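You operate a simulated robot arm through the tools that you are given. There is no shell and no other tool. Be economical: measure what you need, move in short steps, check, and stop when the job is done.

Carry out the task below with a simulated robot arm. There is one attempt and no reset: what you move stays moved.

Task
Laminate the green picture card and lay it in the red post tray.
Fine: set the heat printed on it; wait for the READY lamp before you feed it; one pass; switch the laminator off at the end.
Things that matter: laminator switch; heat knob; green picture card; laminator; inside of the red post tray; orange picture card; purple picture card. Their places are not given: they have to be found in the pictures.

The check looks at the end state, three seconds after you hand in, the way a careful person would. Anything else that was tipped, shoved, dropped, spilled or broken makes it a failure.

Robot
A 6-joint arm with a two-finger parallel gripper, fixed in place. Base frame: the origin is at the foot of the arm, x ahead of it, y to its left, z up. Readings come in m, degrees, newtons and seconds.
With the tool pointing down near the work surface it reaches from about 0.36 to 0.82 m from the base axis. Its first joint turns from -166.0 to 166.0 degrees. Payload 3.91 kg.
Tool frame: the origin (TCP) lies between the finger pads and is the grasp point; the fingertips stand 0.03 m ahead of it; z points along the fingers, y is the line along which they close. The gripper opens to 0.11 m. The fingers are 0.02 m wide and 0.01 m thick; the gripper's body (0.048 by 0.112 m) begins 0.055 m behind the TCP.
Orientation is that of the tool frame in the base frame, as [roll, pitch, yaw] about the fixed x, y, z axes, in that order (R = Rz(yaw) Ry(pitch) Rx(roll)). With the fingers straight down and closing along the base's y, the tool's x points along the base's -x, its y along +y and its z along -z.

Tools
- The arm moves only by the tool move_arm. Its argument "targets" is a list of rows, each a list of 3 entries, a list of its own where there are three numbers: the shift along the tool's x, y, z in units of 500 mm (1.0 is 500 mm), then the turn, a rotation vector about the tool's x, y, z in units of 120 degrees (1.0 is 120 degrees), then the closure, from 0 (fully open) to 1 (shut). In form: [[[x, y, z], [wx, wy, wz], gripper], ...]. A call has 1 to 10 rows; each row is the pose to reach, as a shift and turn from the pose commanded when the call began, along the tool's axes at that moment. A call with a number of a shift or a turn outside -1 to 1 is refused whole. A row lasts 0.2 s, in which the tool goes at most 0.05 m and 8.6 degrees; a call with a longer step from one row to the next is refused whole, and so is a gripper value outside its range. A pose out of reach is approached as far as the arm can. The call stops where the force on the tool passes 90 N (or 10 N more than at its start, if that is more) or the arm is blocked; 0.2 s more then pass. The fingers move at their own pace (about 0.045 m/s each) and stop on an object; they squeeze with about 28 N. The grip force told is the motor's: it shows also when the fingers shut on nothing. Time passes only in rows, and 0.2 s behind the last, so rows that repeat a pose let the fingers close. The reply holds the time, the measured pose of the TCP, the force on the tool along the base axes, the opening and the grip force, in the units named above and with some noise.
- Cameras (640 x 400 px; columns grow to the right, rows downward): "scene" is fixed at [0.0495, 0.5008, 1.5976]; the picture's right is [-0.64, -0.77, 0.00], its down [-0.68, 0.57, -0.46] and it looks along [0.36, -0.29, -0.89] (base axes); focal length 342 px, centre (320, 200). "wrist" rides on the gripper at [-0.036, 0, -0.057] in the tool frame; the picture's right is [0.00, -1.00, 0.00], its down [0.97, 0.00, -0.24] and it looks along [0.24, 0.00, 0.97] (tool axes); focal length 218 px, centre (320, 200).
- snapshot(camera): a new picture of that camera. No time passes.
- raise_lower(by): slides the trunk up (or, below 0, down) by that many m; the arm rides with it, the base frame stays. It gives what a move gives, with no picture.
- pixel_to_xyz(camera, pixels): there is no depth. For up to 12 entries [column, row, z] of the newest picture of that camera ("zoom" is the newest enlarged one), the place [x, y] in the base frame at which the ray of that pixel passes the height z, good to about 0.003 m. No time passes.
- zoom(camera, box): a new picture of the part [left, top, right, bottom] of that camera's present view, enlarged. No time passes.
- sign_off(): hands the job in; it is judged then, once.

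Keep the steps short. Do not move on a guess: measure, check each grasp and each placing, and mend mistakes. In all there are 80 turns and 54 pictures (those below and enlarged ones count). Leave the gripper open and the arm clear of the work at the hand-in unless told otherwise, and finish with a single line.

The tools are called after "Call:" as name(argument=value, ...) on one line, values as JSON. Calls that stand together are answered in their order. move_arm: Moves the arm, as the interface text tells. Its arguments: {"type":"object","properties":{"targets":{"type":"array"}},"required":["targets"]} The other tools are called the same way: raise_lower (by) slides the trunk up or down; snapshot (camera) takes a picture; pixel_to_xyz (camera, pixels) gives the place at which the rays of pixels pass given heights; zoom (camera, box) takes an enlarged picture of a part of a camera's view; sign_off () hands the job in.

At the start:

```text
clock: 0.0
tcp_pos: [0.3713, 0.4032, 1.2374]
ee_rot: [-180.0, 0.0, -179.9]
wrist_force: [0.3, -0.6, 0.4]
width: 0.1103
grip_force: 0.1
trunk travel left (down, up): [-0.5, 0.11]
```

scene: 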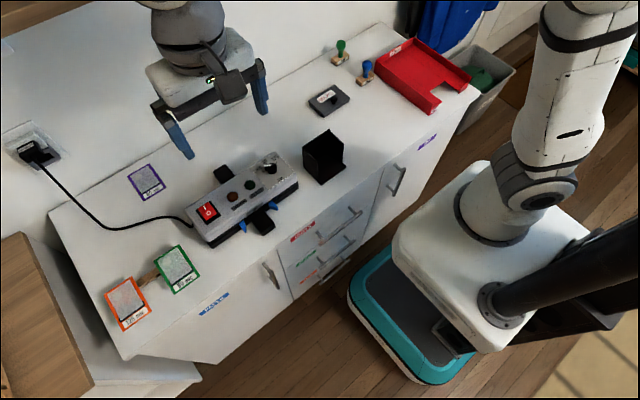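
wrist: 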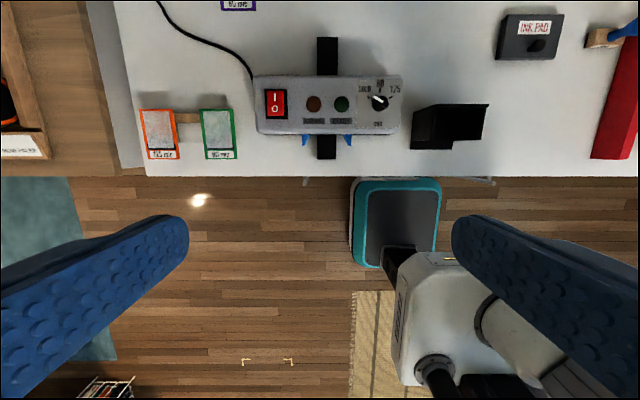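

I see the laminator at about (240,200) in the scene, and the green card at (178,268). I'll zoom in to read the card's print and the laminator's panel.

Call:
zoom(camera="scene", box=[100, 230, 220, 335])

Call:
zoom(camera="scene", box=[180, 140, 310, 250])

Call:
zoom(camera="wrist", box=[130, 60, 410, 180])

```text
3.81 times, centred on (160, 282) of scene
```

zoom: 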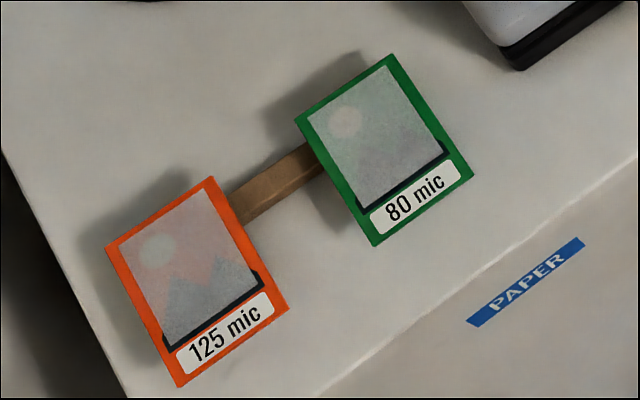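

```text
3.64 times, centred on (245, 195) of scene
```

zoom: 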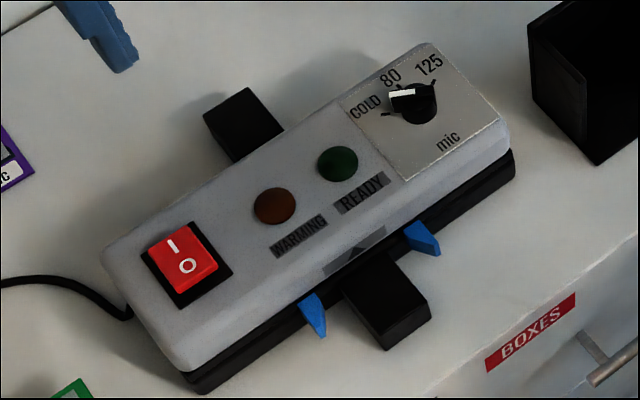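

```text
2.29 times, centred on (270, 120) of wrist
```

zoom: 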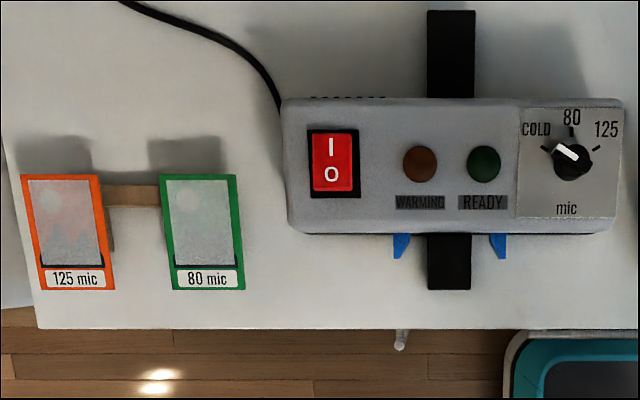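

The green card says 80 mic. The knob points at about COLD, and the switch is off. I'll triangulate the heights from both cameras: green card corners, switch, knob and laminator.

Call:
snapshot(camera="scene")

Call:
snapshot(camera="wrist")

Call:
pixel_to_xyz(camera="scene", pixels=[[155.5, 260.5, 0.8], [155.5, 260.5, 0.85], [189, 276, 0.8], [189, 276, 0.85], [208, 211, 0.85], [208, 211, 0.9], [270, 168, 0.85], [270, 168, 0.9], [188, 263, 0.85], [170, 293, 0.85]])

Call:
pixel_to_xyz(camera="wrist", pixels=[[200, 110, 0.8], [200, 110, 0.85], [235.5, 158.5, 0.8], [235.5, 158.5, 0.85], [275.5, 103, 0.85], [275.5, 103, 0.9], [379, 102, 0.85], [379, 102, 0.9], [145, 177, 0.8], [326, 160, 0.82], [326, 38, 0.82]])

```text
48 pictures are left
```

scene: 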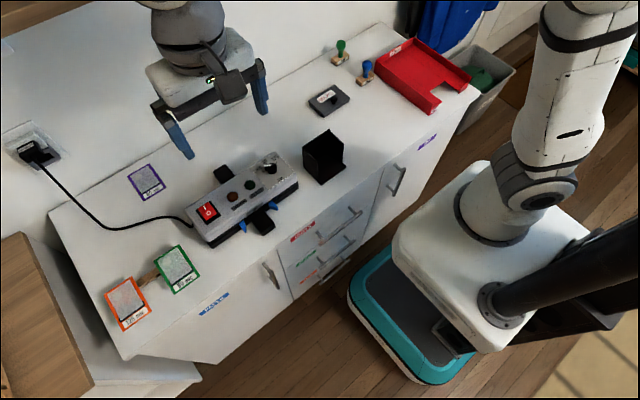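

```text
47 pictures are left
```

wrist: 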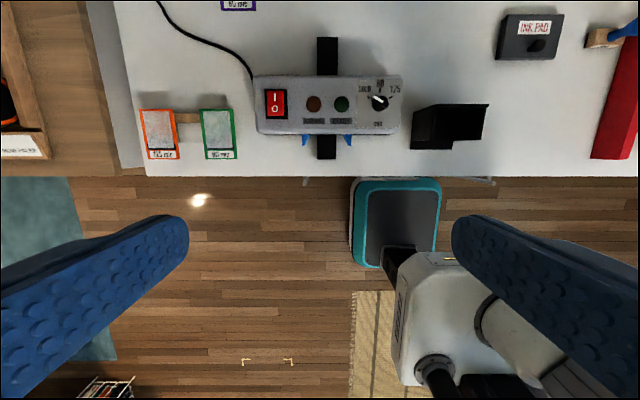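

```text
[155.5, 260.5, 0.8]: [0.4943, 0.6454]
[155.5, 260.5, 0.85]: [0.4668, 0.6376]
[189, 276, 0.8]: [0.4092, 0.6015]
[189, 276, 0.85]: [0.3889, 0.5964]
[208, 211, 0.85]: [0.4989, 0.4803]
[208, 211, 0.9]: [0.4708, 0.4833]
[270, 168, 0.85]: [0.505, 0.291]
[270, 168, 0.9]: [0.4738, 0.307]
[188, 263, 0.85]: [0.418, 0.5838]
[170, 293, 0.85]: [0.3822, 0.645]
```

```text
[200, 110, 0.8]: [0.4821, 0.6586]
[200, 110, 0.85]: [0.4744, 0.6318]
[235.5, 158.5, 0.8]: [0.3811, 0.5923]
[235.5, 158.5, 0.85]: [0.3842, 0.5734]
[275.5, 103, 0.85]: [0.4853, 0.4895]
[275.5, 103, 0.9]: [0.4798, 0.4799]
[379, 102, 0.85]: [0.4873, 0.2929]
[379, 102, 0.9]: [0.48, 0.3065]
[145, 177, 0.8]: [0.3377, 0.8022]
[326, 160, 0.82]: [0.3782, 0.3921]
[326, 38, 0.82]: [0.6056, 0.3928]
```

Both cameras put the card top at z≈0.83 and the laminator top and knob at about 0.88–0.89. The knob is near (0.479, 0.306) and the switch near (0.477, 0.482). I'll move above the knob for a closer look.

Call:
move_arm(targets=[[[-0.044, -0.039, 0.075], [0, 0, 0], 0], [[-0.087, -0.078, 0.15], [0, 0, 0], 0], [[-0.131, -0.116, 0.224], [0, 0, 0], 0], [[-0.174, -0.155, 0.3], [0, 0, 0], 0], [[-0.218, -0.194, 0.374], [0, 0, 0], 0]])

Call:
snapshot(camera="wrist")

```text
clock: 1.2
tcp_pos: [0.4807, 0.3087, 1.0521]
ee_rot: [-180.0, 0.0, -180.0]
wrist_force: [-0.3, 0.2, -0.9]
width: 0.1101
grip_force: 0.0
trunk travel left (down, up): [-0.5, 0.11]
```

```text
46 pictures are left
```

wrist: 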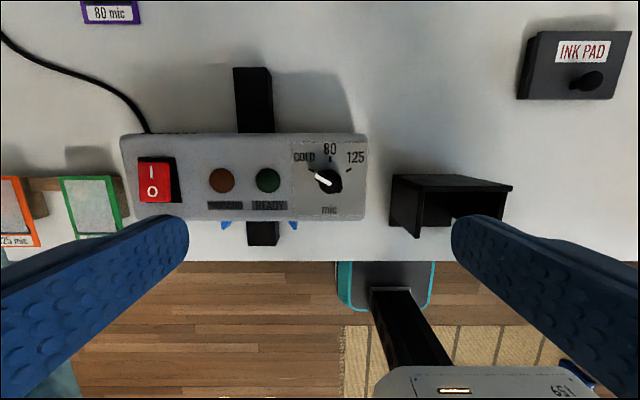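

Call:
zoom(camera="wrist", box=[280, 130, 380, 220])

Call:
pixel_to_xyz(camera="wrist", pixels=[[328, 181, 0.88], [328, 181, 0.9], [153, 178, 0.89], [153, 165, 0.89], [345, 135, 0.875], [124, 138, 0.875], [367, 135, 0.875], [209, 220, 0.875], [365, 218, 0.875]])

Call:
zoom(camera="scene", box=[240, 140, 310, 200])

```text
4.44 times, centred on (330, 175) of wrist
```

zoom: 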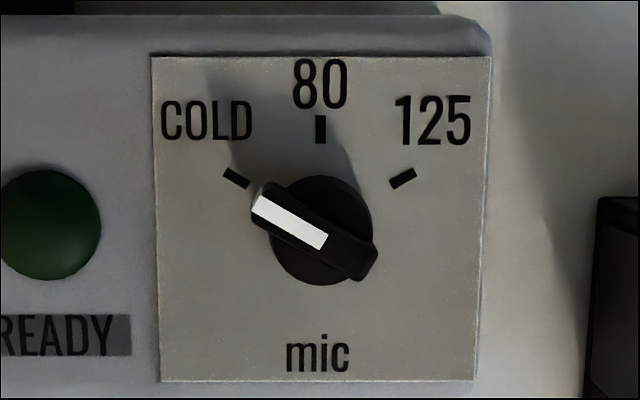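

```text
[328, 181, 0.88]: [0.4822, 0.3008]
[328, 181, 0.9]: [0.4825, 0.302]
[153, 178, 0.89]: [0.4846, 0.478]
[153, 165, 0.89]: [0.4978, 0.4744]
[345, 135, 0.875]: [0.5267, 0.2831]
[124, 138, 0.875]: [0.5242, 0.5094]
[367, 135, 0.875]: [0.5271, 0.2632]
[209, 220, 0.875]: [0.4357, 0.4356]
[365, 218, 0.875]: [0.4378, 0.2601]
```

```text
6.67 times, centred on (275, 170) of scene
```

zoom: 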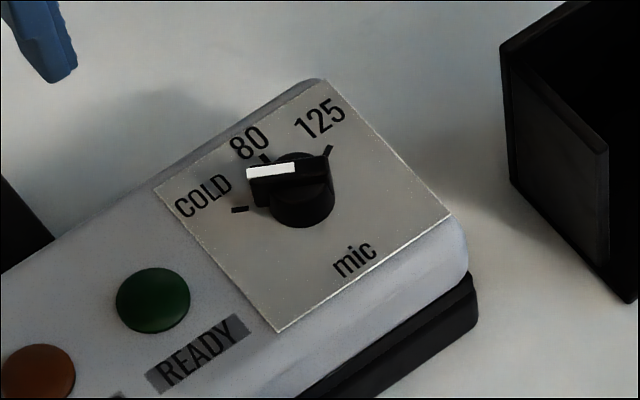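

The knob has a bar grip pointing at COLD. I'll triangulate the bar top and panel height precisely: scene bar tip (264,165.8) against wrist (316,176.1), and the panel corner at (294.5,172.2) against (364.7,215.3).

Call:
snapshot(camera="scene")

Call:
pixel_to_xyz(camera="scene", pixels=[[264.05, 165.8, 0.88], [264.05, 165.8, 0.91], [294.5, 172.25, 0.86], [294.5, 172.25, 0.89], [208, 211, 0.87], [208, 211, 0.89]])

Call:
pixel_to_xyz(camera="wrist", pixels=[[316, 176.1, 0.88], [316, 176.1, 0.91], [364.7, 215.3, 0.86], [364.7, 215.3, 0.89], [326.6, 182.2, 0.89], [153, 180, 0.88], [320.5, 181, 0.9]])

Call:
zoom(camera="wrist", box=[110, 130, 210, 210])

```text
43 pictures are left
```

scene: 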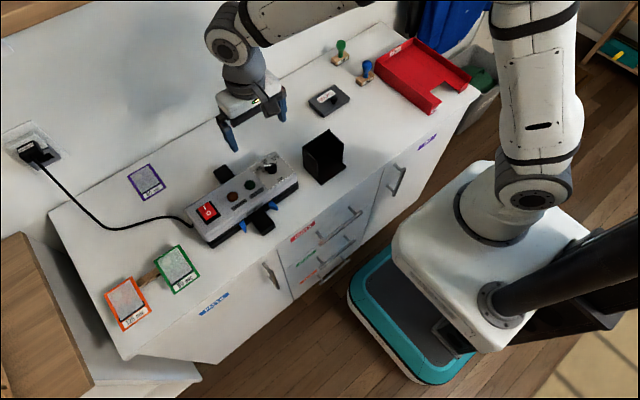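

```text
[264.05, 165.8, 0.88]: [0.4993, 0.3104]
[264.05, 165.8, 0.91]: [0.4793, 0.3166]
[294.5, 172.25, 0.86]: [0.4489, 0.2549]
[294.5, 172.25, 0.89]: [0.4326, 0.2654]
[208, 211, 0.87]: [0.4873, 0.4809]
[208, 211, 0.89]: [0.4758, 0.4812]
```

```text
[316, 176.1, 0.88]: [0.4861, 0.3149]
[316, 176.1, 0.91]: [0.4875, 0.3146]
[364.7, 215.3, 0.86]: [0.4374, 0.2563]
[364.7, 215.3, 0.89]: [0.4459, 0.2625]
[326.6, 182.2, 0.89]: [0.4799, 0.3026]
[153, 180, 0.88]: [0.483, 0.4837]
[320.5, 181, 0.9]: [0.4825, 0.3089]
```

```text
5.00 times, centred on (160, 170) of wrist
```

zoom: 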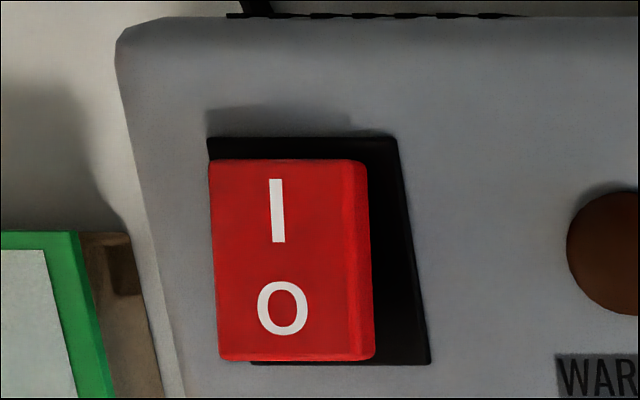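

The panel top is at z≈0.874, the bar top at ≈0.8985 and the knob centre at ≈(0.481, 0.3015). I'll turn the gripper −60° to line up with the bar and half close it while dropping to z≈0.96.

Call:
move_arm(targets=[[[0, -0.002, 0.025], [0, 0, -0.0715], 0.3], [[0, -0.004, 0.05], [0, 0, -0.143], 0.6], [[0, -0.006, 0.08], [0, 0, -0.214], 0.6], [[0, -0.008, 0.11], [0, 0, -0.286], 0.6], [[0, -0.01, 0.14], [0, 0, -0.357], 0.6], [[0, -0.011, 0.165], [0, 0, -0.429], 0.6], [[0, -0.012, 0.183], [0, 0, -0.5], 0.6]])

Call:
zoom(camera="scene", box=[200, 80, 340, 200])

Call:
snapshot(camera="wrist")

```text
clock: 2.8
tcp_pos: [0.4801, 0.3009, 0.9602]
ee_rot: [180.0, 0.0, -119.9]
wrist_force: [-0.4, -0.8, -0.4]
width: 0.0441
grip_force: 0.1
trunk travel left (down, up): [-0.5, 0.11]
```

```text
3.33 times, centred on (270, 140) of scene
```

zoom: 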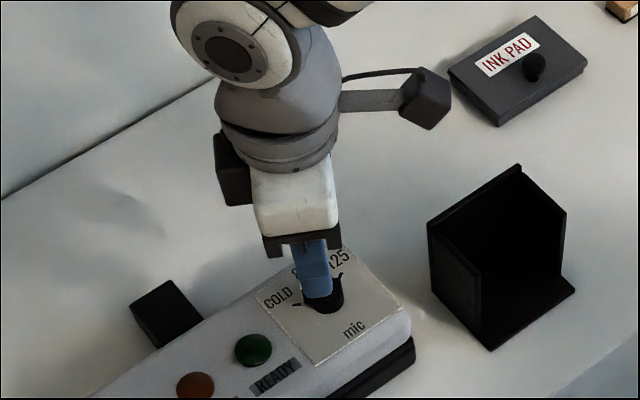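

```text
40 pictures are left
```

wrist: 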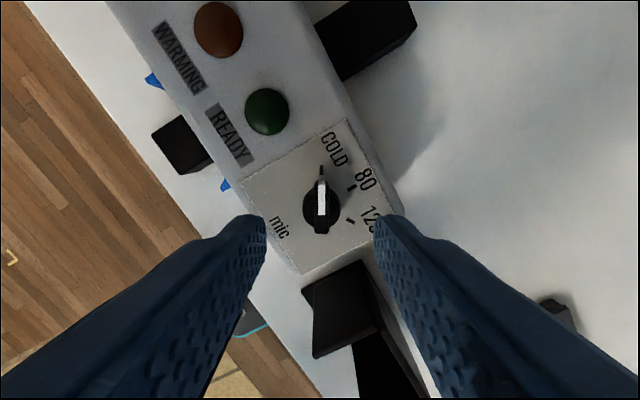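

The bar stands vertical in the wrist view at column 322, centred between the fingers. Next I'll check the knob centre position at (321,207).

Call:
pixel_to_xyz(camera="wrist", pixels=[[321.5, 206, 0.898], [321.5, 208, 0.885]])

```text
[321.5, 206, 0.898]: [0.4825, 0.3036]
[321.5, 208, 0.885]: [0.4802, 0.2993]
```

Centred. I'll descend 0.041 so the tips reach z≈0.889, then close on the bar.

Call:
move_arm(targets=[[[0, 0, 0.04], [0, 0, 0], 0.6], [[0, 0, 0.082], [0, 0, 0], 0.6], [[0, 0, 0.082], [0, 0, 0], 1], [[0, 0, 0.082], [0, 0, 0], 1], [[0, 0, 0.082], [0, 0, 0], 1]])

```text
clock: 4.0
tcp_pos: [0.4813, 0.3009, 0.9189]
ee_rot: [179.9, 0.1, -119.9]
wrist_force: [7.3, -4.9, -2.2]
width: 0.0226
grip_force: 45.0
trunk travel left (down, up): [-0.5, 0.11]
```

The fingers stopped at 22.6 mm, which is the disc and not the bar. I'll open, rise 5 mm and close on the bar.

Call:
move_arm(targets=[[[0, 0, 0], [0, 0, 0], 0.7], [[0, 0, -0.01], [0, 0, 0], 0.7], [[0, 0, -0.01], [0, 0, 0], 1], [[0, 0, -0.01], [0, 0, 0], 1], [[0, 0, -0.01], [0, 0, 0], 1]])

```text
clock: 5.2
tcp_pos: [0.4809, 0.2998, 0.9239]
ee_rot: [180.0, 0.0, -120.0]
wrist_force: [7.8, -5.7, 1.7]
width: 0.0089
grip_force: 45.1
trunk travel left (down, up): [-0.5, 0.11]
```

I have the bar (8.9 mm). Now I'll turn +60° clockwise towards 80.

Call:
move_arm(targets=[[[0, 0, 0], [0, 0, 0.0715], 1], [[0, 0, 0], [0, 0, 0.143], 1], [[0, 0, 0], [0, 0, 0.214], 1], [[0, 0, 0], [0, 0, 0.286], 1], [[0, 0, 0], [0, 0, 0.357], 1], [[0, 0, 0], [0, 0, 0.429], 1], [[0, 0, 0], [0, 0, 0.5], 1], [[0, 0, 0], [0, 0, 0.5], 1]])

```text
clock: 7.0
tcp_pos: [0.4829, 0.299, 0.9242]
ee_rot: [179.8, 0.0, 179.9]
wrist_force: [19.2, -23.7, 5.4]
width: 0.0089
grip_force: 44.7
trunk travel left (down, up): [-0.5, 0.11]
```

The turn is done. I'll release, rise 8 cm and look.

Call:
move_arm(targets=[[[0, 0, 0], [0, 0, 0], 0.8], [[0, 0, 0], [0, 0, 0], 0.7], [[0, 0, -0.08], [0, 0, 0], 0.7], [[0, 0, -0.16], [0, 0, 0], 0.7]])

Call:
zoom(camera="wrist", box=[240, 130, 400, 230])

```text
clock: 8.0
tcp_pos: [0.482, 0.3019, 1.0043]
ee_rot: [-179.9, 0.0, 180.0]
wrist_force: [-0.1, 0.2, -0.6]
width: 0.0326
grip_force: 0.0
trunk travel left (down, up): [-0.5, 0.11]
```

```text
4.00 times, centred on (320, 180) of wrist
```

zoom: 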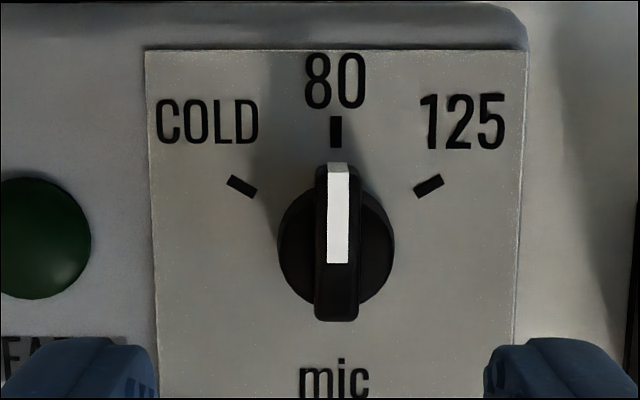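

The knob reads 80. Next is the switch. The I side is at about (0.492, 0.480). I'll move above it with the fingers shut and check.

Call:
move_arm(targets=[[[-0.006, 0.09, 0], [0, 0, 0], 1], [[-0.012, 0.18, 0], [0, 0, 0], 1], [[-0.018, 0.27, 0], [0, 0, 0], 1], [[-0.022, 0.356, 0], [0, 0, 0], 1]])

Call:
snapshot(camera="wrist")

Call:
pixel_to_xyz(camera="wrist", pixels=[[320, 170, 0.89], [320, 160, 0.89], [320, 180, 0.89], [320, 200, 0.89], [310, 180, 0.89]])

```text
clock: 9.0
tcp_pos: [0.4925, 0.4807, 1.0041]
ee_rot: [180.0, 0.1, -180.0]
wrist_force: [-0.2, -0.2, 0.7]
width: 0.0
grip_force: 28.3
trunk travel left (down, up): [-0.5, 0.11]
```

```text
38 pictures are left
```

wrist: 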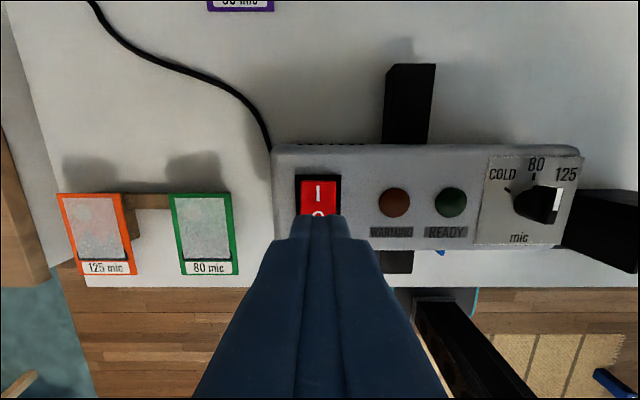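

```text
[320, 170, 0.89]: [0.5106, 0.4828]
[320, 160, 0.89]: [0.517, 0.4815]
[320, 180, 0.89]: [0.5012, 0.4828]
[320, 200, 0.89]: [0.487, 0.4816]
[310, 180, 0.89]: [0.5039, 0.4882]
```

Red's far edge is at x≈0.502 and the "I" at 0.492. I'll descend over the far half until the tips are at ≈0.884.

Call:
move_arm(targets=[[[-0.004, 0, 0.08], [0, 0, 0], 1], [[-0.006, 0, 0.156], [0, 0, 0], 1], [[-0.006, 0, 0.168], [0, 0, 0], 1], [[-0.006, 0, 0.176], [0, 0, 0], 1], [[-0.006, 0, 0.18], [0, 0, 0], 1]])

Call:
zoom(camera="scene", box=[180, 140, 310, 250])

```text
clock: 10.2
tcp_pos: [0.4962, 0.4789, 0.9152]
ee_rot: [179.9, 0.1, 179.9]
wrist_force: [4.2, 2.1, 5.9]
width: 0.0001
grip_force: 28.3
trunk travel left (down, up): [-0.5, 0.11]
```

```text
3.64 times, centred on (245, 195) of scene
```

zoom: 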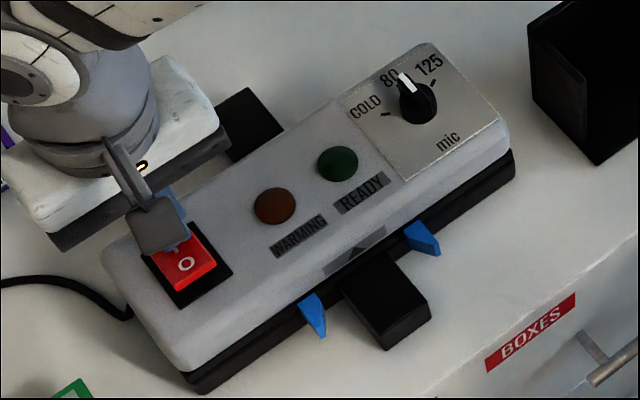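

Contact force is 6 N and no lamp yet. I'll press a few mm further.

Call:
move_arm(targets=[[[0, 0, 0.004], [0, 0, 0], 1], [[0, 0, 0.008], [0, 0, 0], 1], [[0, 0, 0.012], [0, 0, 0], 1]])

Call:
zoom(camera="scene", box=[180, 140, 310, 250])

```text
clock: 11.0
tcp_pos: [0.4948, 0.4793, 0.9151]
ee_rot: [179.6, 0.4, -180.0]
wrist_force: [8.6, 2.0, 41.4]
width: 0.0
grip_force: 27.8
trunk travel left (down, up): [-0.5, 0.11]
```

```text
3.64 times, centred on (245, 195) of scene
```

zoom: 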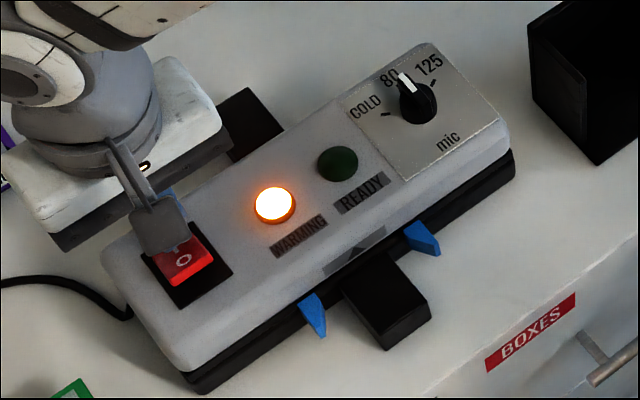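

WARMING is lit. I'll lift off and back to a viewpoint over the laminator's front and the green card, opening the gripper.

Call:
move_arm(targets=[[[0, 0, -0.09], [0, 0, 0], 1], [[0, 0, -0.18], [0, 0, 0], 0], [[0.03, 0.02, -0.26], [0, 0, 0], 0], [[0.09, 0.04, -0.3], [0, 0, 0], 0], [[0.14, 0.08, -0.32], [0, 0, 0], 0], [[0.14, 0.08, -0.32], [0, 0, 0], 0]])

Call:
snapshot(camera="wrist")

```text
clock: 12.4
tcp_pos: [0.4273, 0.5179, 1.0678]
ee_rot: [180.0, 0.0, 180.0]
wrist_force: [0.5, 0.2, -0.6]
width: 0.1046
grip_force: 0.1
trunk travel left (down, up): [-0.5, 0.11]
```

```text
35 pictures are left
```

wrist: 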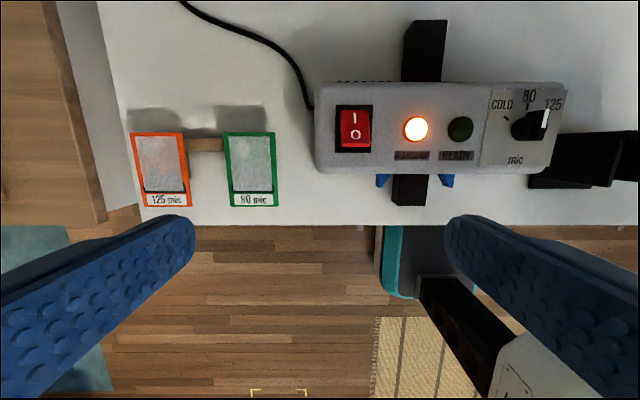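

Call:
zoom(camera="wrist", box=[350, 150, 480, 220])

Call:
zoom(camera="wrist", box=[120, 110, 300, 220])

Call:
zoom(camera="scene", box=[215, 195, 295, 245])

```text
4.92 times, centred on (415, 185) of wrist
```

zoom: 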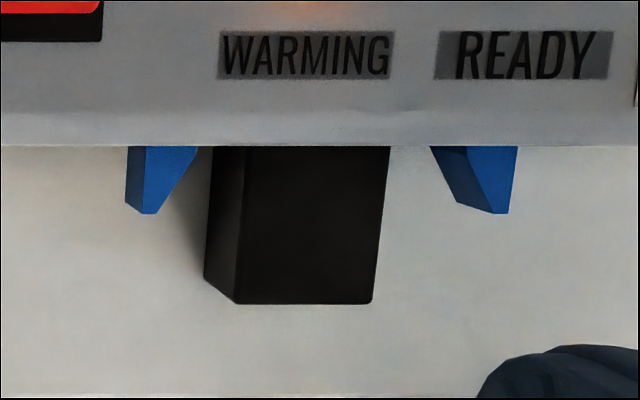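

```text
3.56 times, centred on (210, 165) of wrist
```

zoom: 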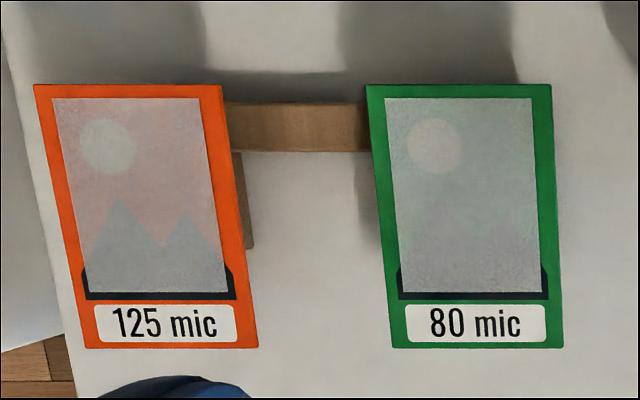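

```text
8.00 times, centred on (255, 220) of scene
```

zoom: 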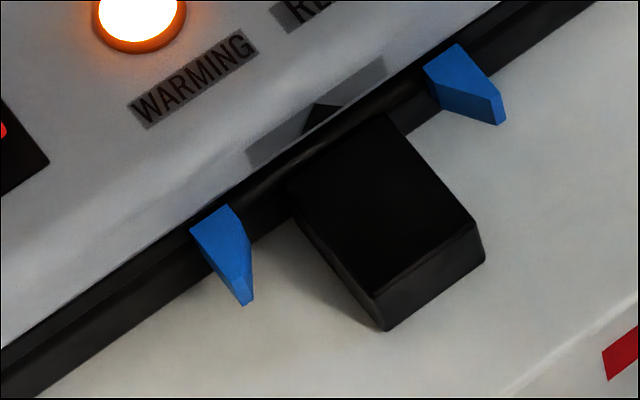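

I'll triangulate the feed tray, the guides and the card corners using both cameras.

Call:
snapshot(camera="scene")

Call:
pixel_to_xyz(camera="scene", pixels=[[275.4, 223.5, 0.82], [275.4, 223.5, 0.84], [262.25, 231.5, 0.82], [262.25, 231.5, 0.84], [245.4, 230.6, 0.83], [245.4, 230.6, 0.85], [153.4, 261, 0.83], [179.2, 243.4, 0.83], [200.2, 276, 0.83], [174.4, 294, 0.83]])

Call:
pixel_to_xyz(camera="wrist", pixels=[[425.6, 205.9, 0.82], [425.6, 205.9, 0.84], [398.3, 205.9, 0.82], [398.3, 205.9, 0.84], [381.5, 187.6, 0.83], [381.5, 187.6, 0.85], [223.5, 132.7, 0.83], [274.9, 132.7, 0.83], [278.3, 206.6, 0.83], [230.5, 206.6, 0.83], [390, 174.2, 0.84], [444.5, 174.2, 0.84]])

```text
31 pictures are left
```

scene: 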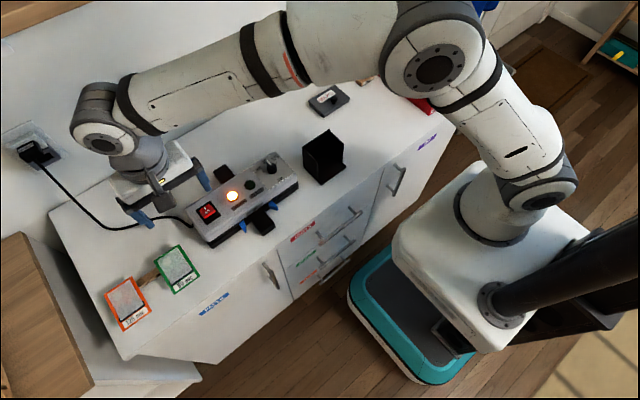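

```text
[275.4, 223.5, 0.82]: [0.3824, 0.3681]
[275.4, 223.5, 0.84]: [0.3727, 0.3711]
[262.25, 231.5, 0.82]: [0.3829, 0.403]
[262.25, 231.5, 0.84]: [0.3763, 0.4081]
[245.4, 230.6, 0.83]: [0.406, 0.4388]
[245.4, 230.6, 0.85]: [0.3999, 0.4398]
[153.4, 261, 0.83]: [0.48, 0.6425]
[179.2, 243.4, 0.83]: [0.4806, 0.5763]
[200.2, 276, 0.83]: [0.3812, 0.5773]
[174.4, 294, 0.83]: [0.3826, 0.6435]
```

```text
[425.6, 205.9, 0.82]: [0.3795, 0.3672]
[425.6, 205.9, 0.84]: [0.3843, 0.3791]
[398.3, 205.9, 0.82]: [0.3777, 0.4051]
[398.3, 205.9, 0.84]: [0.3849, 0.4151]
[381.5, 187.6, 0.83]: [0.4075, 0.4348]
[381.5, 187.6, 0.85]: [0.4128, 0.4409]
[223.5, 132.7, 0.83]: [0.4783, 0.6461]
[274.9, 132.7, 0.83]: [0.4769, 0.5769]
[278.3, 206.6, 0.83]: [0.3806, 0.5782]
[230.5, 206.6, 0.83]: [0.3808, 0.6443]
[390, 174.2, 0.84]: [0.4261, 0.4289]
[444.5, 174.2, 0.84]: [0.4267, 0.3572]
```

The card spans x 0.381–0.479 and y 0.577–0.644 at z≈0.83. The feed guides are centred on y≈0.388 with about 74 mm between them, and the tray top is at ≈0.824. I'll go over the near end of the card, z 0.95.

Call:
move_arm(targets=[[[0.016, 0.047, 0.059], [0, 0, 0], 0.12], [[0.032, 0.093, 0.118], [0, 0, 0], 0.12], [[0.048, 0.14, 0.177], [0, 0, 0], 0.12], [[0.064, 0.186, 0.236], [0, 0, 0], 0.12], [[0.064, 0.186, 0.236], [0, 0, 0], 0.12]])

Call:
snapshot(camera="wrist")

```text
clock: 13.6
tcp_pos: [0.3927, 0.612, 0.9502]
ee_rot: [179.9, 0.0, 180.0]
wrist_force: [0.7, -0.6, 1.1]
width: 0.0967
grip_force: 0.0
trunk travel left (down, up): [-0.5, 0.11]
```

```text
30 pictures are left
```

wrist: 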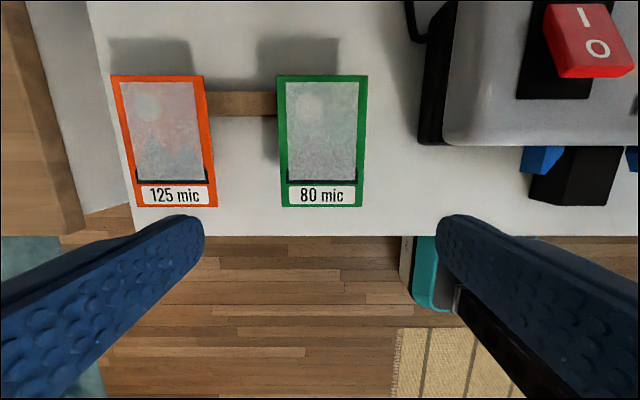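

The card is centred between the fingers (column ≈321). I'll check the near edge, then descend.

Call:
pixel_to_xyz(camera="wrist", pixels=[[281, 207, 0.83], [363, 207, 0.83], [277, 75, 0.83], [367, 75, 0.83], [217, 207, 0.83]])

Call:
move_arm(targets=[[[0, 0, 0.08], [0, 0, 0], 0.12], [[0, 0, 0.16], [0, 0, 0], 0.12], [[-0.004, 0, 0.204], [0, 0, 0], 0.12]])

```text
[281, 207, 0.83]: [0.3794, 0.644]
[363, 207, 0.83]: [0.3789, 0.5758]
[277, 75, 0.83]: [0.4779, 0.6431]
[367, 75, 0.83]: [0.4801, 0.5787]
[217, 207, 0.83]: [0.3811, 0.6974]
```

```text
clock: 14.4
tcp_pos: [0.3927, 0.6104, 0.849]
ee_rot: [-179.9, 0.0, 179.9]
wrist_force: [-0.3, 0.4, 0.0]
width: 0.097
grip_force: 0.1
trunk travel left (down, up): [-0.5, 0.11]
```

No contact so far. I'll close on the card edges.

Call:
move_arm(targets=[[[0, 0, 0], [0, 0, 0], 0.45], [[0, 0, 0], [0, 0, 0], 0.45], [[0, 0, 0], [0, 0, 0], 0.45]])

Call:
snapshot(camera="wrist")

```text
clock: 15.2
tcp_pos: [0.3945, 0.6093, 0.8479]
ee_rot: [-180.0, 0.0, -180.0]
wrist_force: [0.7, 0.6, 0.0]
width: 0.0654
grip_force: 28.5
trunk travel left (down, up): [-0.5, 0.11]
```

```text
29 pictures are left
```

wrist: 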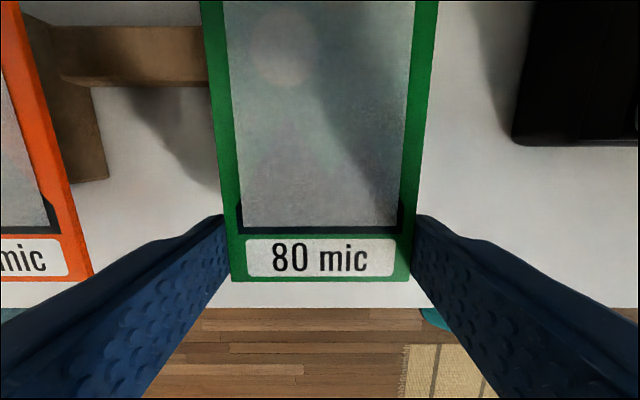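

The card is gripped (65.4 mm, 28 N). I'll lift gently and check that it comes level.

Call:
move_arm(targets=[[[0, 0, -0.02], [0, 0, 0], 0.45], [[0, 0, -0.06], [0, 0, 0], 0.45], [[0, 0, -0.12], [0, 0, 0], 0.45], [[0, 0, -0.12], [0, 0, 0], 0.45]])

Call:
snapshot(camera="wrist")

Call:
snapshot(camera="scene")

```text
clock: 16.2
tcp_pos: [0.3952, 0.6124, 0.91]
ee_rot: [-179.9, -0.1, 180.0]
wrist_force: [0.6, -0.6, -0.6]
width: 0.0657
grip_force: 28.0
trunk travel left (down, up): [-0.5, 0.11]
```

```text
28 pictures are left
```

wrist: 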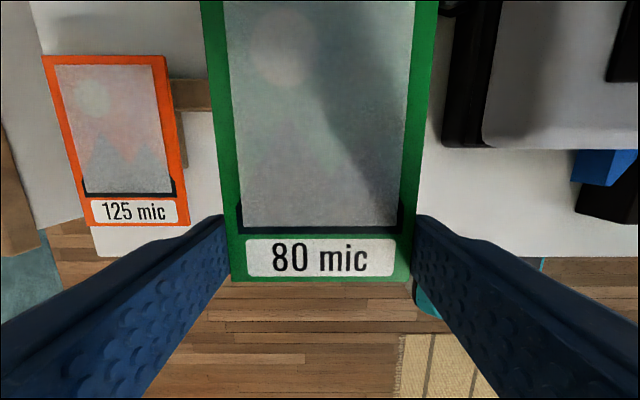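

```text
27 pictures are left
```

scene: 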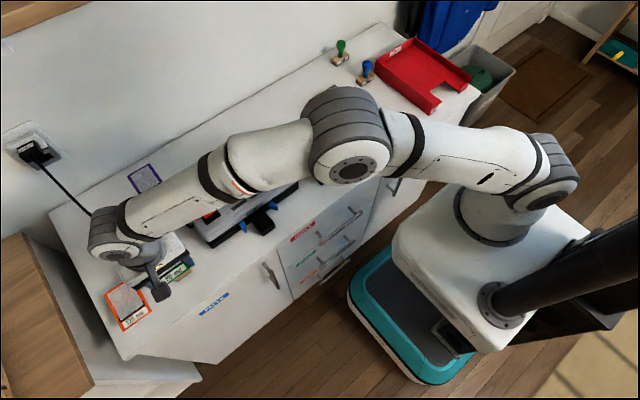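

The card hangs rigid and level, 19 mm below the TCP. I'll back it off to x≈0.316, then move sideways to y≈0.388, in front of the guides.

Call:
move_arm(targets=[[[0.08, 0, 0], [0, 0, 0], 0.45], [[0.158, 0, 0], [0, 0, 0], 0.45], [[0.158, -0.09, 0], [0, 0, 0], 0.45], [[0.158, -0.18, 0], [0, 0, 0], 0.45], [[0.158, -0.27, 0], [0, 0, 0], 0.45], [[0.158, -0.36, 0], [0, 0, 0], 0.45], [[0.158, -0.447, 0], [0, 0, 0], 0.45], [[0.158, -0.447, 0], [0, 0, 0], 0.45]])

Call:
snapshot(camera="wrist")

Call:
zoom(camera="scene", box=[180, 150, 310, 260])

```text
clock: 18.0
tcp_pos: [0.3147, 0.3893, 0.9083]
ee_rot: [-180.0, 0.0, 179.9]
wrist_force: [0.7, 0.0, 0.4]
width: 0.0653
grip_force: 28.1
trunk travel left (down, up): [-0.5, 0.11]
```

```text
26 pictures are left
```

wrist: 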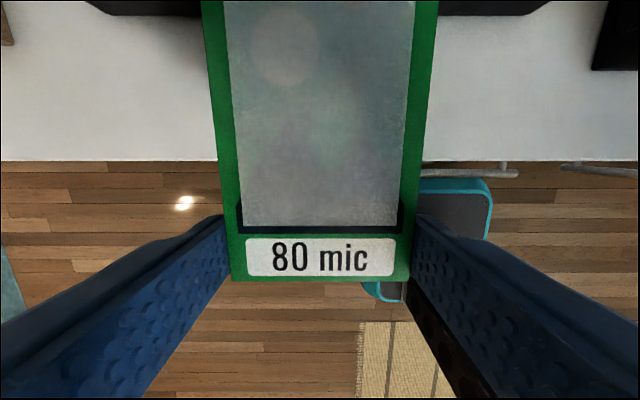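

```text
3.64 times, centred on (245, 205) of scene
```

zoom: 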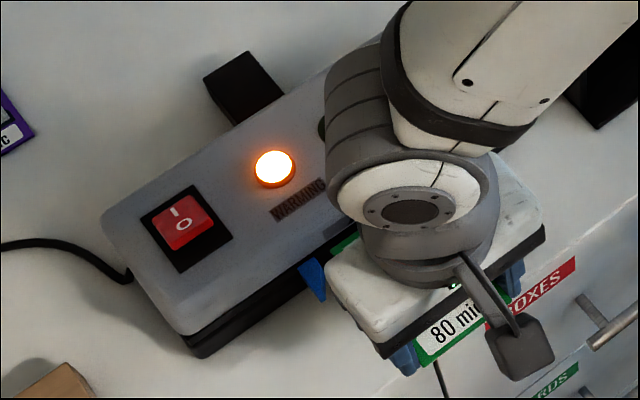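

WARMING is still lit. I'll lower the card to z≈0.829, still short of the guides, and wait.

Call:
move_arm(targets=[[[0, 0, 0.06], [0, 0, 0], 0.45], [[0, 0, 0.116], [0, 0, 0], 0.45], [[0, 0, 0.116], [0, 0, 0], 0.45], [[0, 0, 0.116], [0, 0, 0], 0.45], [[0, 0, 0.116], [0, 0, 0], 0.45], [[0, 0, 0.116], [0, 0, 0], 0.45], [[0, 0, 0.116], [0, 0, 0], 0.45], [[0, 0, 0.116], [0, 0, 0], 0.45], [[0, 0, 0.116], [0, 0, 0], 0.45], [[0, 0, 0.116], [0, 0, 0], 0.45]])

Call:
zoom(camera="scene", box=[200, 160, 300, 250])

Call:
snapshot(camera="wrist")

```text
clock: 20.2
tcp_pos: [0.3163, 0.3892, 0.8512]
ee_rot: [179.9, 0.0, 179.9]
wrist_force: [0.7, 0.1, 0.5]
width: 0.0654
grip_force: 28.2
trunk travel left (down, up): [-0.5, 0.11]
```

```text
4.44 times, centred on (250, 205) of scene
```

zoom: 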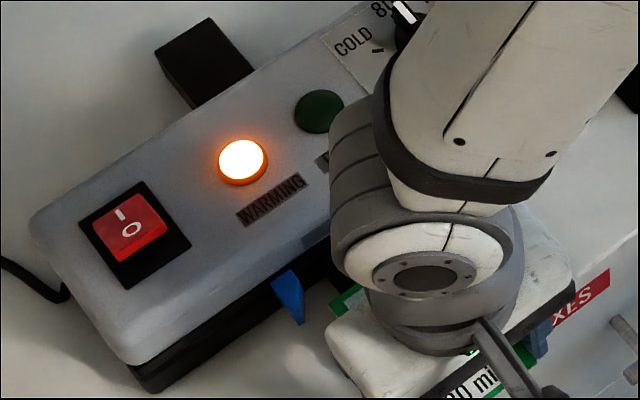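

```text
23 pictures are left
```

wrist: 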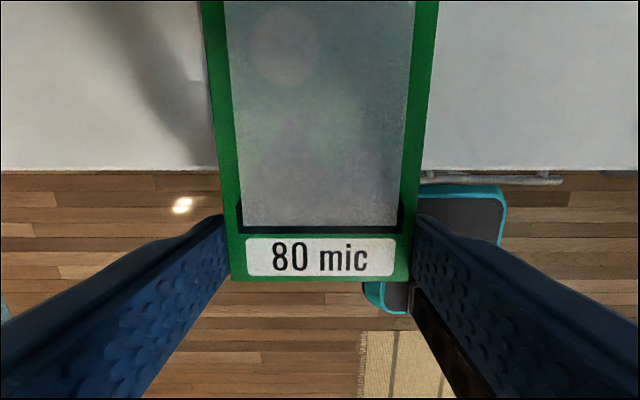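

The green READY lamp is visible at (322,110) of this zoom, still dark. I'll wait in place.

Call:
move_arm(targets=[[[0, 0, 0], [0, 0, 0], 0.45], [[0, 0, 0], [0, 0, 0], 0.45], [[0, 0, 0], [0, 0, 0], 0.45], [[0, 0, 0], [0, 0, 0], 0.45], [[0, 0, 0], [0, 0, 0], 0.45], [[0, 0, 0], [0, 0, 0], 0.45], [[0, 0, 0], [0, 0, 0], 0.45], [[0, 0, 0], [0, 0, 0], 0.45], [[0, 0, 0], [0, 0, 0], 0.45], [[0, 0, 0], [0, 0, 0], 0.45]])

Call:
move_arm(targets=[[[0, 0, 0], [0, 0, 0], 0.45], [[0, 0, 0], [0, 0, 0], 0.45], [[0, 0, 0], [0, 0, 0], 0.45], [[0, 0, 0], [0, 0, 0], 0.45], [[0, 0, 0], [0, 0, 0], 0.45], [[0, 0, 0], [0, 0, 0], 0.45], [[0, 0, 0], [0, 0, 0], 0.45], [[0, 0, 0], [0, 0, 0], 0.45], [[0, 0, 0], [0, 0, 0], 0.45], [[0, 0, 0], [0, 0, 0], 0.45]])

Call:
move_arm(targets=[[[0, 0, 0], [0, 0, 0], 0.45], [[0, 0, 0], [0, 0, 0], 0.45], [[0, 0, 0], [0, 0, 0], 0.45], [[0, 0, 0], [0, 0, 0], 0.45], [[0, 0, 0], [0, 0, 0], 0.45], [[0, 0, 0], [0, 0, 0], 0.45], [[0, 0, 0], [0, 0, 0], 0.45], [[0, 0, 0], [0, 0, 0], 0.45], [[0, 0, 0], [0, 0, 0], 0.45], [[0, 0, 0], [0, 0, 0], 0.45]])

Call:
zoom(camera="scene", box=[200, 160, 300, 250])

```text
clock: 22.4
tcp_pos: [0.3158, 0.3897, 0.8514]
ee_rot: [180.0, -0.1, -180.0]
wrist_force: [-0.8, 0.1, -0.5]
width: 0.0654
grip_force: 27.5
trunk travel left (down, up): [-0.5, 0.11]
```

```text
clock: 24.6
tcp_pos: [0.3149, 0.3892, 0.8519]
ee_rot: [-179.9, 0.0, 179.9]
wrist_force: [-1.2, 0.2, -0.6]
width: 0.0655
grip_force: 27.8
trunk travel left (down, up): [-0.5, 0.11]
```

```text
clock: 26.8
tcp_pos: [0.3169, 0.3894, 0.8508]
ee_rot: [-180.0, 0.0, 179.9]
wrist_force: [-0.3, -0.2, -0.2]
width: 0.0653
grip_force: 28.2
trunk travel left (down, up): [-0.5, 0.11]
```

```text
4.44 times, centred on (250, 205) of scene
```

zoom: 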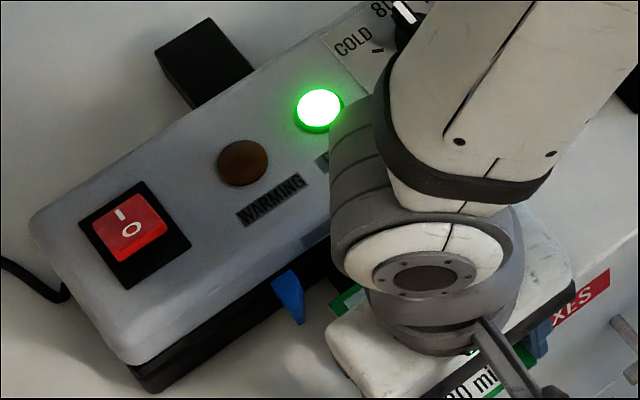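

READY is lit and WARMING is off. I'll advance the card 3.5 cm slowly between the guides, watching the force.

Call:
move_arm(targets=[[[-0.01, -0.002, 0.002], [0, 0, 0], 0.45], [[-0.02, -0.002, 0.004], [0, 0, 0], 0.45], [[-0.03, -0.002, 0.004], [0, 0, 0], 0.45], [[-0.04, -0.002, 0.004], [0, 0, 0], 0.45], [[-0.05, -0.002, 0.004], [0, 0, 0], 0.45], [[-0.06, -0.002, 0.004], [0, 0, 0], 0.45], [[-0.07, -0.002, 0.004], [0, 0, 0], 0.45]])

Call:
snapshot(camera="wrist")

```text
clock: 28.4
tcp_pos: [0.3504, 0.3864, 0.8481]
ee_rot: [-179.9, 0.0, 179.9]
wrist_force: [0.9, -0.6, 0.1]
width: 0.0656
grip_force: 28.0
trunk travel left (down, up): [-0.5, 0.11]
```

```text
21 pictures are left
```

wrist: 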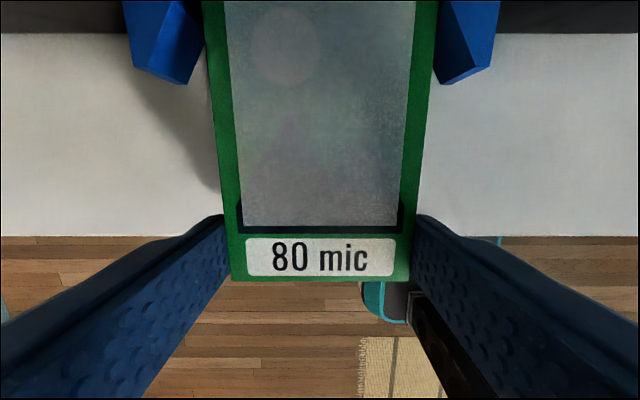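

The card is centred between the guides with no contact. I'll advance another 1 cm.

Call:
move_arm(targets=[[[-0.006, 0, 0], [0, 0, 0], 0.45], [[-0.012, 0, 0], [0, 0, 0], 0.45], [[-0.018, 0, 0], [0, 0, 0], 0.45], [[-0.022, 0, 0], [0, 0, 0], 0.45]])

```text
clock: 29.4
tcp_pos: [0.3625, 0.3873, 0.8469]
ee_rot: [179.9, -0.1, 180.0]
wrist_force: [0.8, 1.4, -0.6]
width: 0.0653
grip_force: 27.6
trunk travel left (down, up): [-0.5, 0.11]
```

No resistance, so the leading edge is inside the mouth (~0.446). I'll advance 1 cm more.

Call:
move_arm(targets=[[[-0.006, 0, 0], [0, 0, 0], 0.45], [[-0.012, 0, 0], [0, 0, 0], 0.45], [[-0.018, 0, 0], [0, 0, 0], 0.45], [[-0.024, 0, 0], [0, 0, 0], 0.45]])

Call:
snapshot(camera="wrist")

```text
clock: 30.4
tcp_pos: [0.3735, 0.3873, 0.8486]
ee_rot: [-180.0, 0.0, 179.9]
wrist_force: [-1.0, 3.3, 0.0]
width: 0.0655
grip_force: 27.8
trunk travel left (down, up): [-0.5, 0.11]
```

```text
20 pictures are left
```

wrist: 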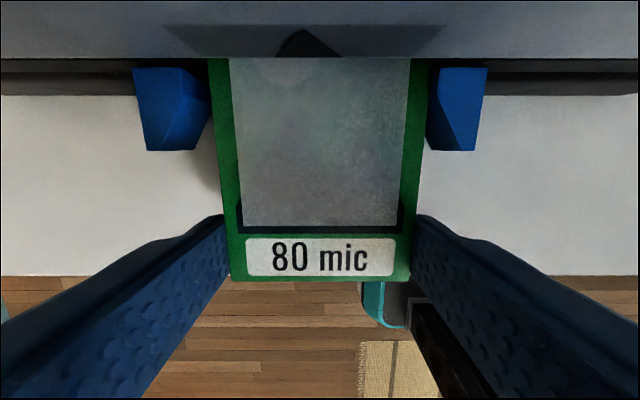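

The card is inside the mouth. A small side force of 3 N tells me to shift 1 mm towards +y. I'll advance another 1 cm.

Call:
move_arm(targets=[[[-0.006, 0.002, 0], [0, 0, 0], 0.45], [[-0.012, 0.002, 0], [0, 0, 0], 0.45], [[-0.02, 0.002, 0], [0, 0, 0], 0.45], [[-0.024, 0.002, 0], [0, 0, 0], 0.45]])

Call:
snapshot(camera="wrist")

```text
clock: 31.4
tcp_pos: [0.3851, 0.3885, 0.8477]
ee_rot: [180.0, 0.0, -180.0]
wrist_force: [1.3, -0.5, 0.3]
width: 0.0657
grip_force: 28.5
trunk travel left (down, up): [-0.5, 0.11]
```

```text
19 pictures are left
```

wrist: 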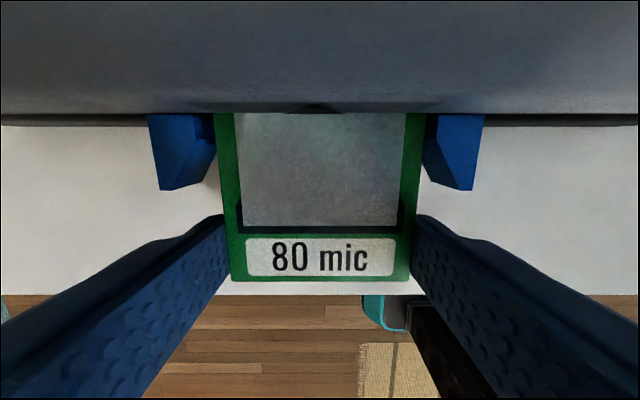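

Call:
move_arm(targets=[[[-0.006, 0, 0], [0, 0, 0], 0.45], [[-0.012, 0, 0], [0, 0, 0], 0.45], [[-0.014, 0, 0], [0, 0, 0], 0.45], [[-0.014, 0, 0], [0, 0, 0], 0.45]])

Call:
snapshot(camera="wrist")

```text
clock: 32.4
tcp_pos: [0.3928, 0.3891, 0.8472]
ee_rot: [-180.0, 0.0, -180.0]
wrist_force: [0.8, -0.1, -0.7]
width: 0.0654
grip_force: 28.0
trunk travel left (down, up): [-0.5, 0.11]
```

```text
18 pictures are left
```

wrist: 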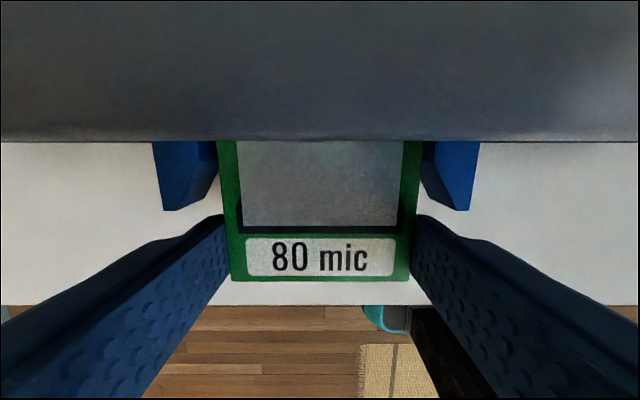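

The card is ~40 mm inside but not visibly drawn yet. I'll lower 2 mm so it rests on the feed tray, release, and see whether the rollers take it.

Call:
move_arm(targets=[[[0, 0, 0.004], [0, 0, 0], 0.45], [[0, 0, 0.004], [0, 0, 0], 0.2], [[0, 0, 0.004], [0, 0, 0], 0.2], [[0, 0, 0.004], [0, 0, 0], 0.2], [[0, 0, 0.004], [0, 0, 0], 0.2]])

Call:
snapshot(camera="wrist")

```text
clock: 33.6
tcp_pos: [0.3932, 0.3888, 0.846]
ee_rot: [180.0, 0.0, 180.0]
wrist_force: [-0.2, 0.8, -0.1]
width: 0.0878
grip_force: 0.1
trunk travel left (down, up): [-0.5, 0.11]
```

```text
17 pictures are left
```

wrist: 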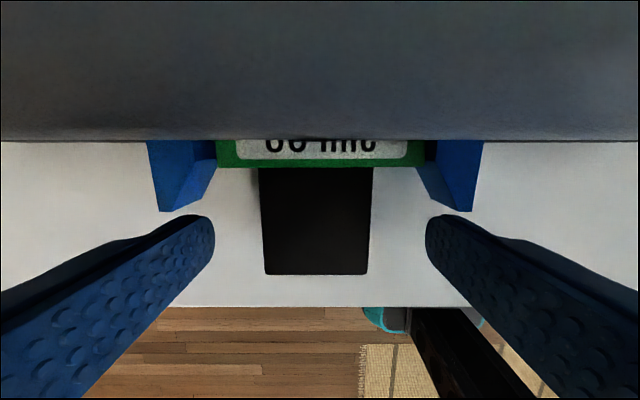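

The rollers are drawing it in. I'll rise straight up, then move over the exit side to look.

Call:
move_arm(targets=[[[0.02, 0, -0.06], [0, 0, 0], 0.1], [[0.02, 0, -0.15], [0, 0, 0], 0.1], [[0.02, 0, -0.24], [0, 0, 0], 0.1], [[0.0, 0, -0.33], [0, 0, 0], 0.1], [[-0.06, 0, -0.38], [0, 0, 0], 0.1], [[-0.15, 0, -0.4], [0, 0, 0], 0.1], [[-0.24, 0, -0.4], [0, 0, 0], 0.1], [[-0.33, 0, -0.4], [0, 0, 0], 0.1], [[-0.36, 0, -0.4], [0, 0, 0], 0.1]])

Call:
snapshot(camera="wrist")

```text
clock: 35.6
tcp_pos: [0.5735, 0.3885, 1.0456]
ee_rot: [-180.0, 0.0, 179.9]
wrist_force: [0.5, -0.7, -0.8]
width: 0.0993
grip_force: 0.0
trunk travel left (down, up): [-0.5, 0.11]
```

```text
16 pictures are left
```

wrist: 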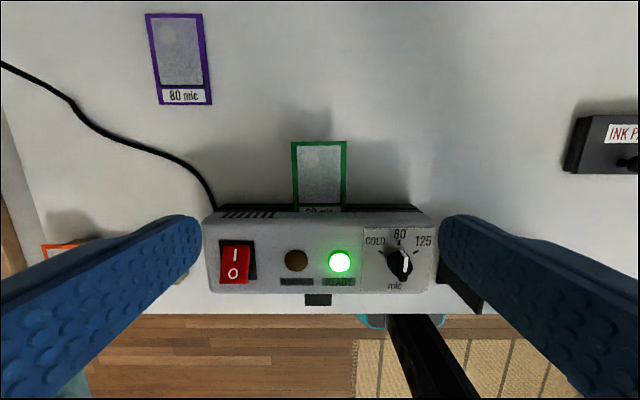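

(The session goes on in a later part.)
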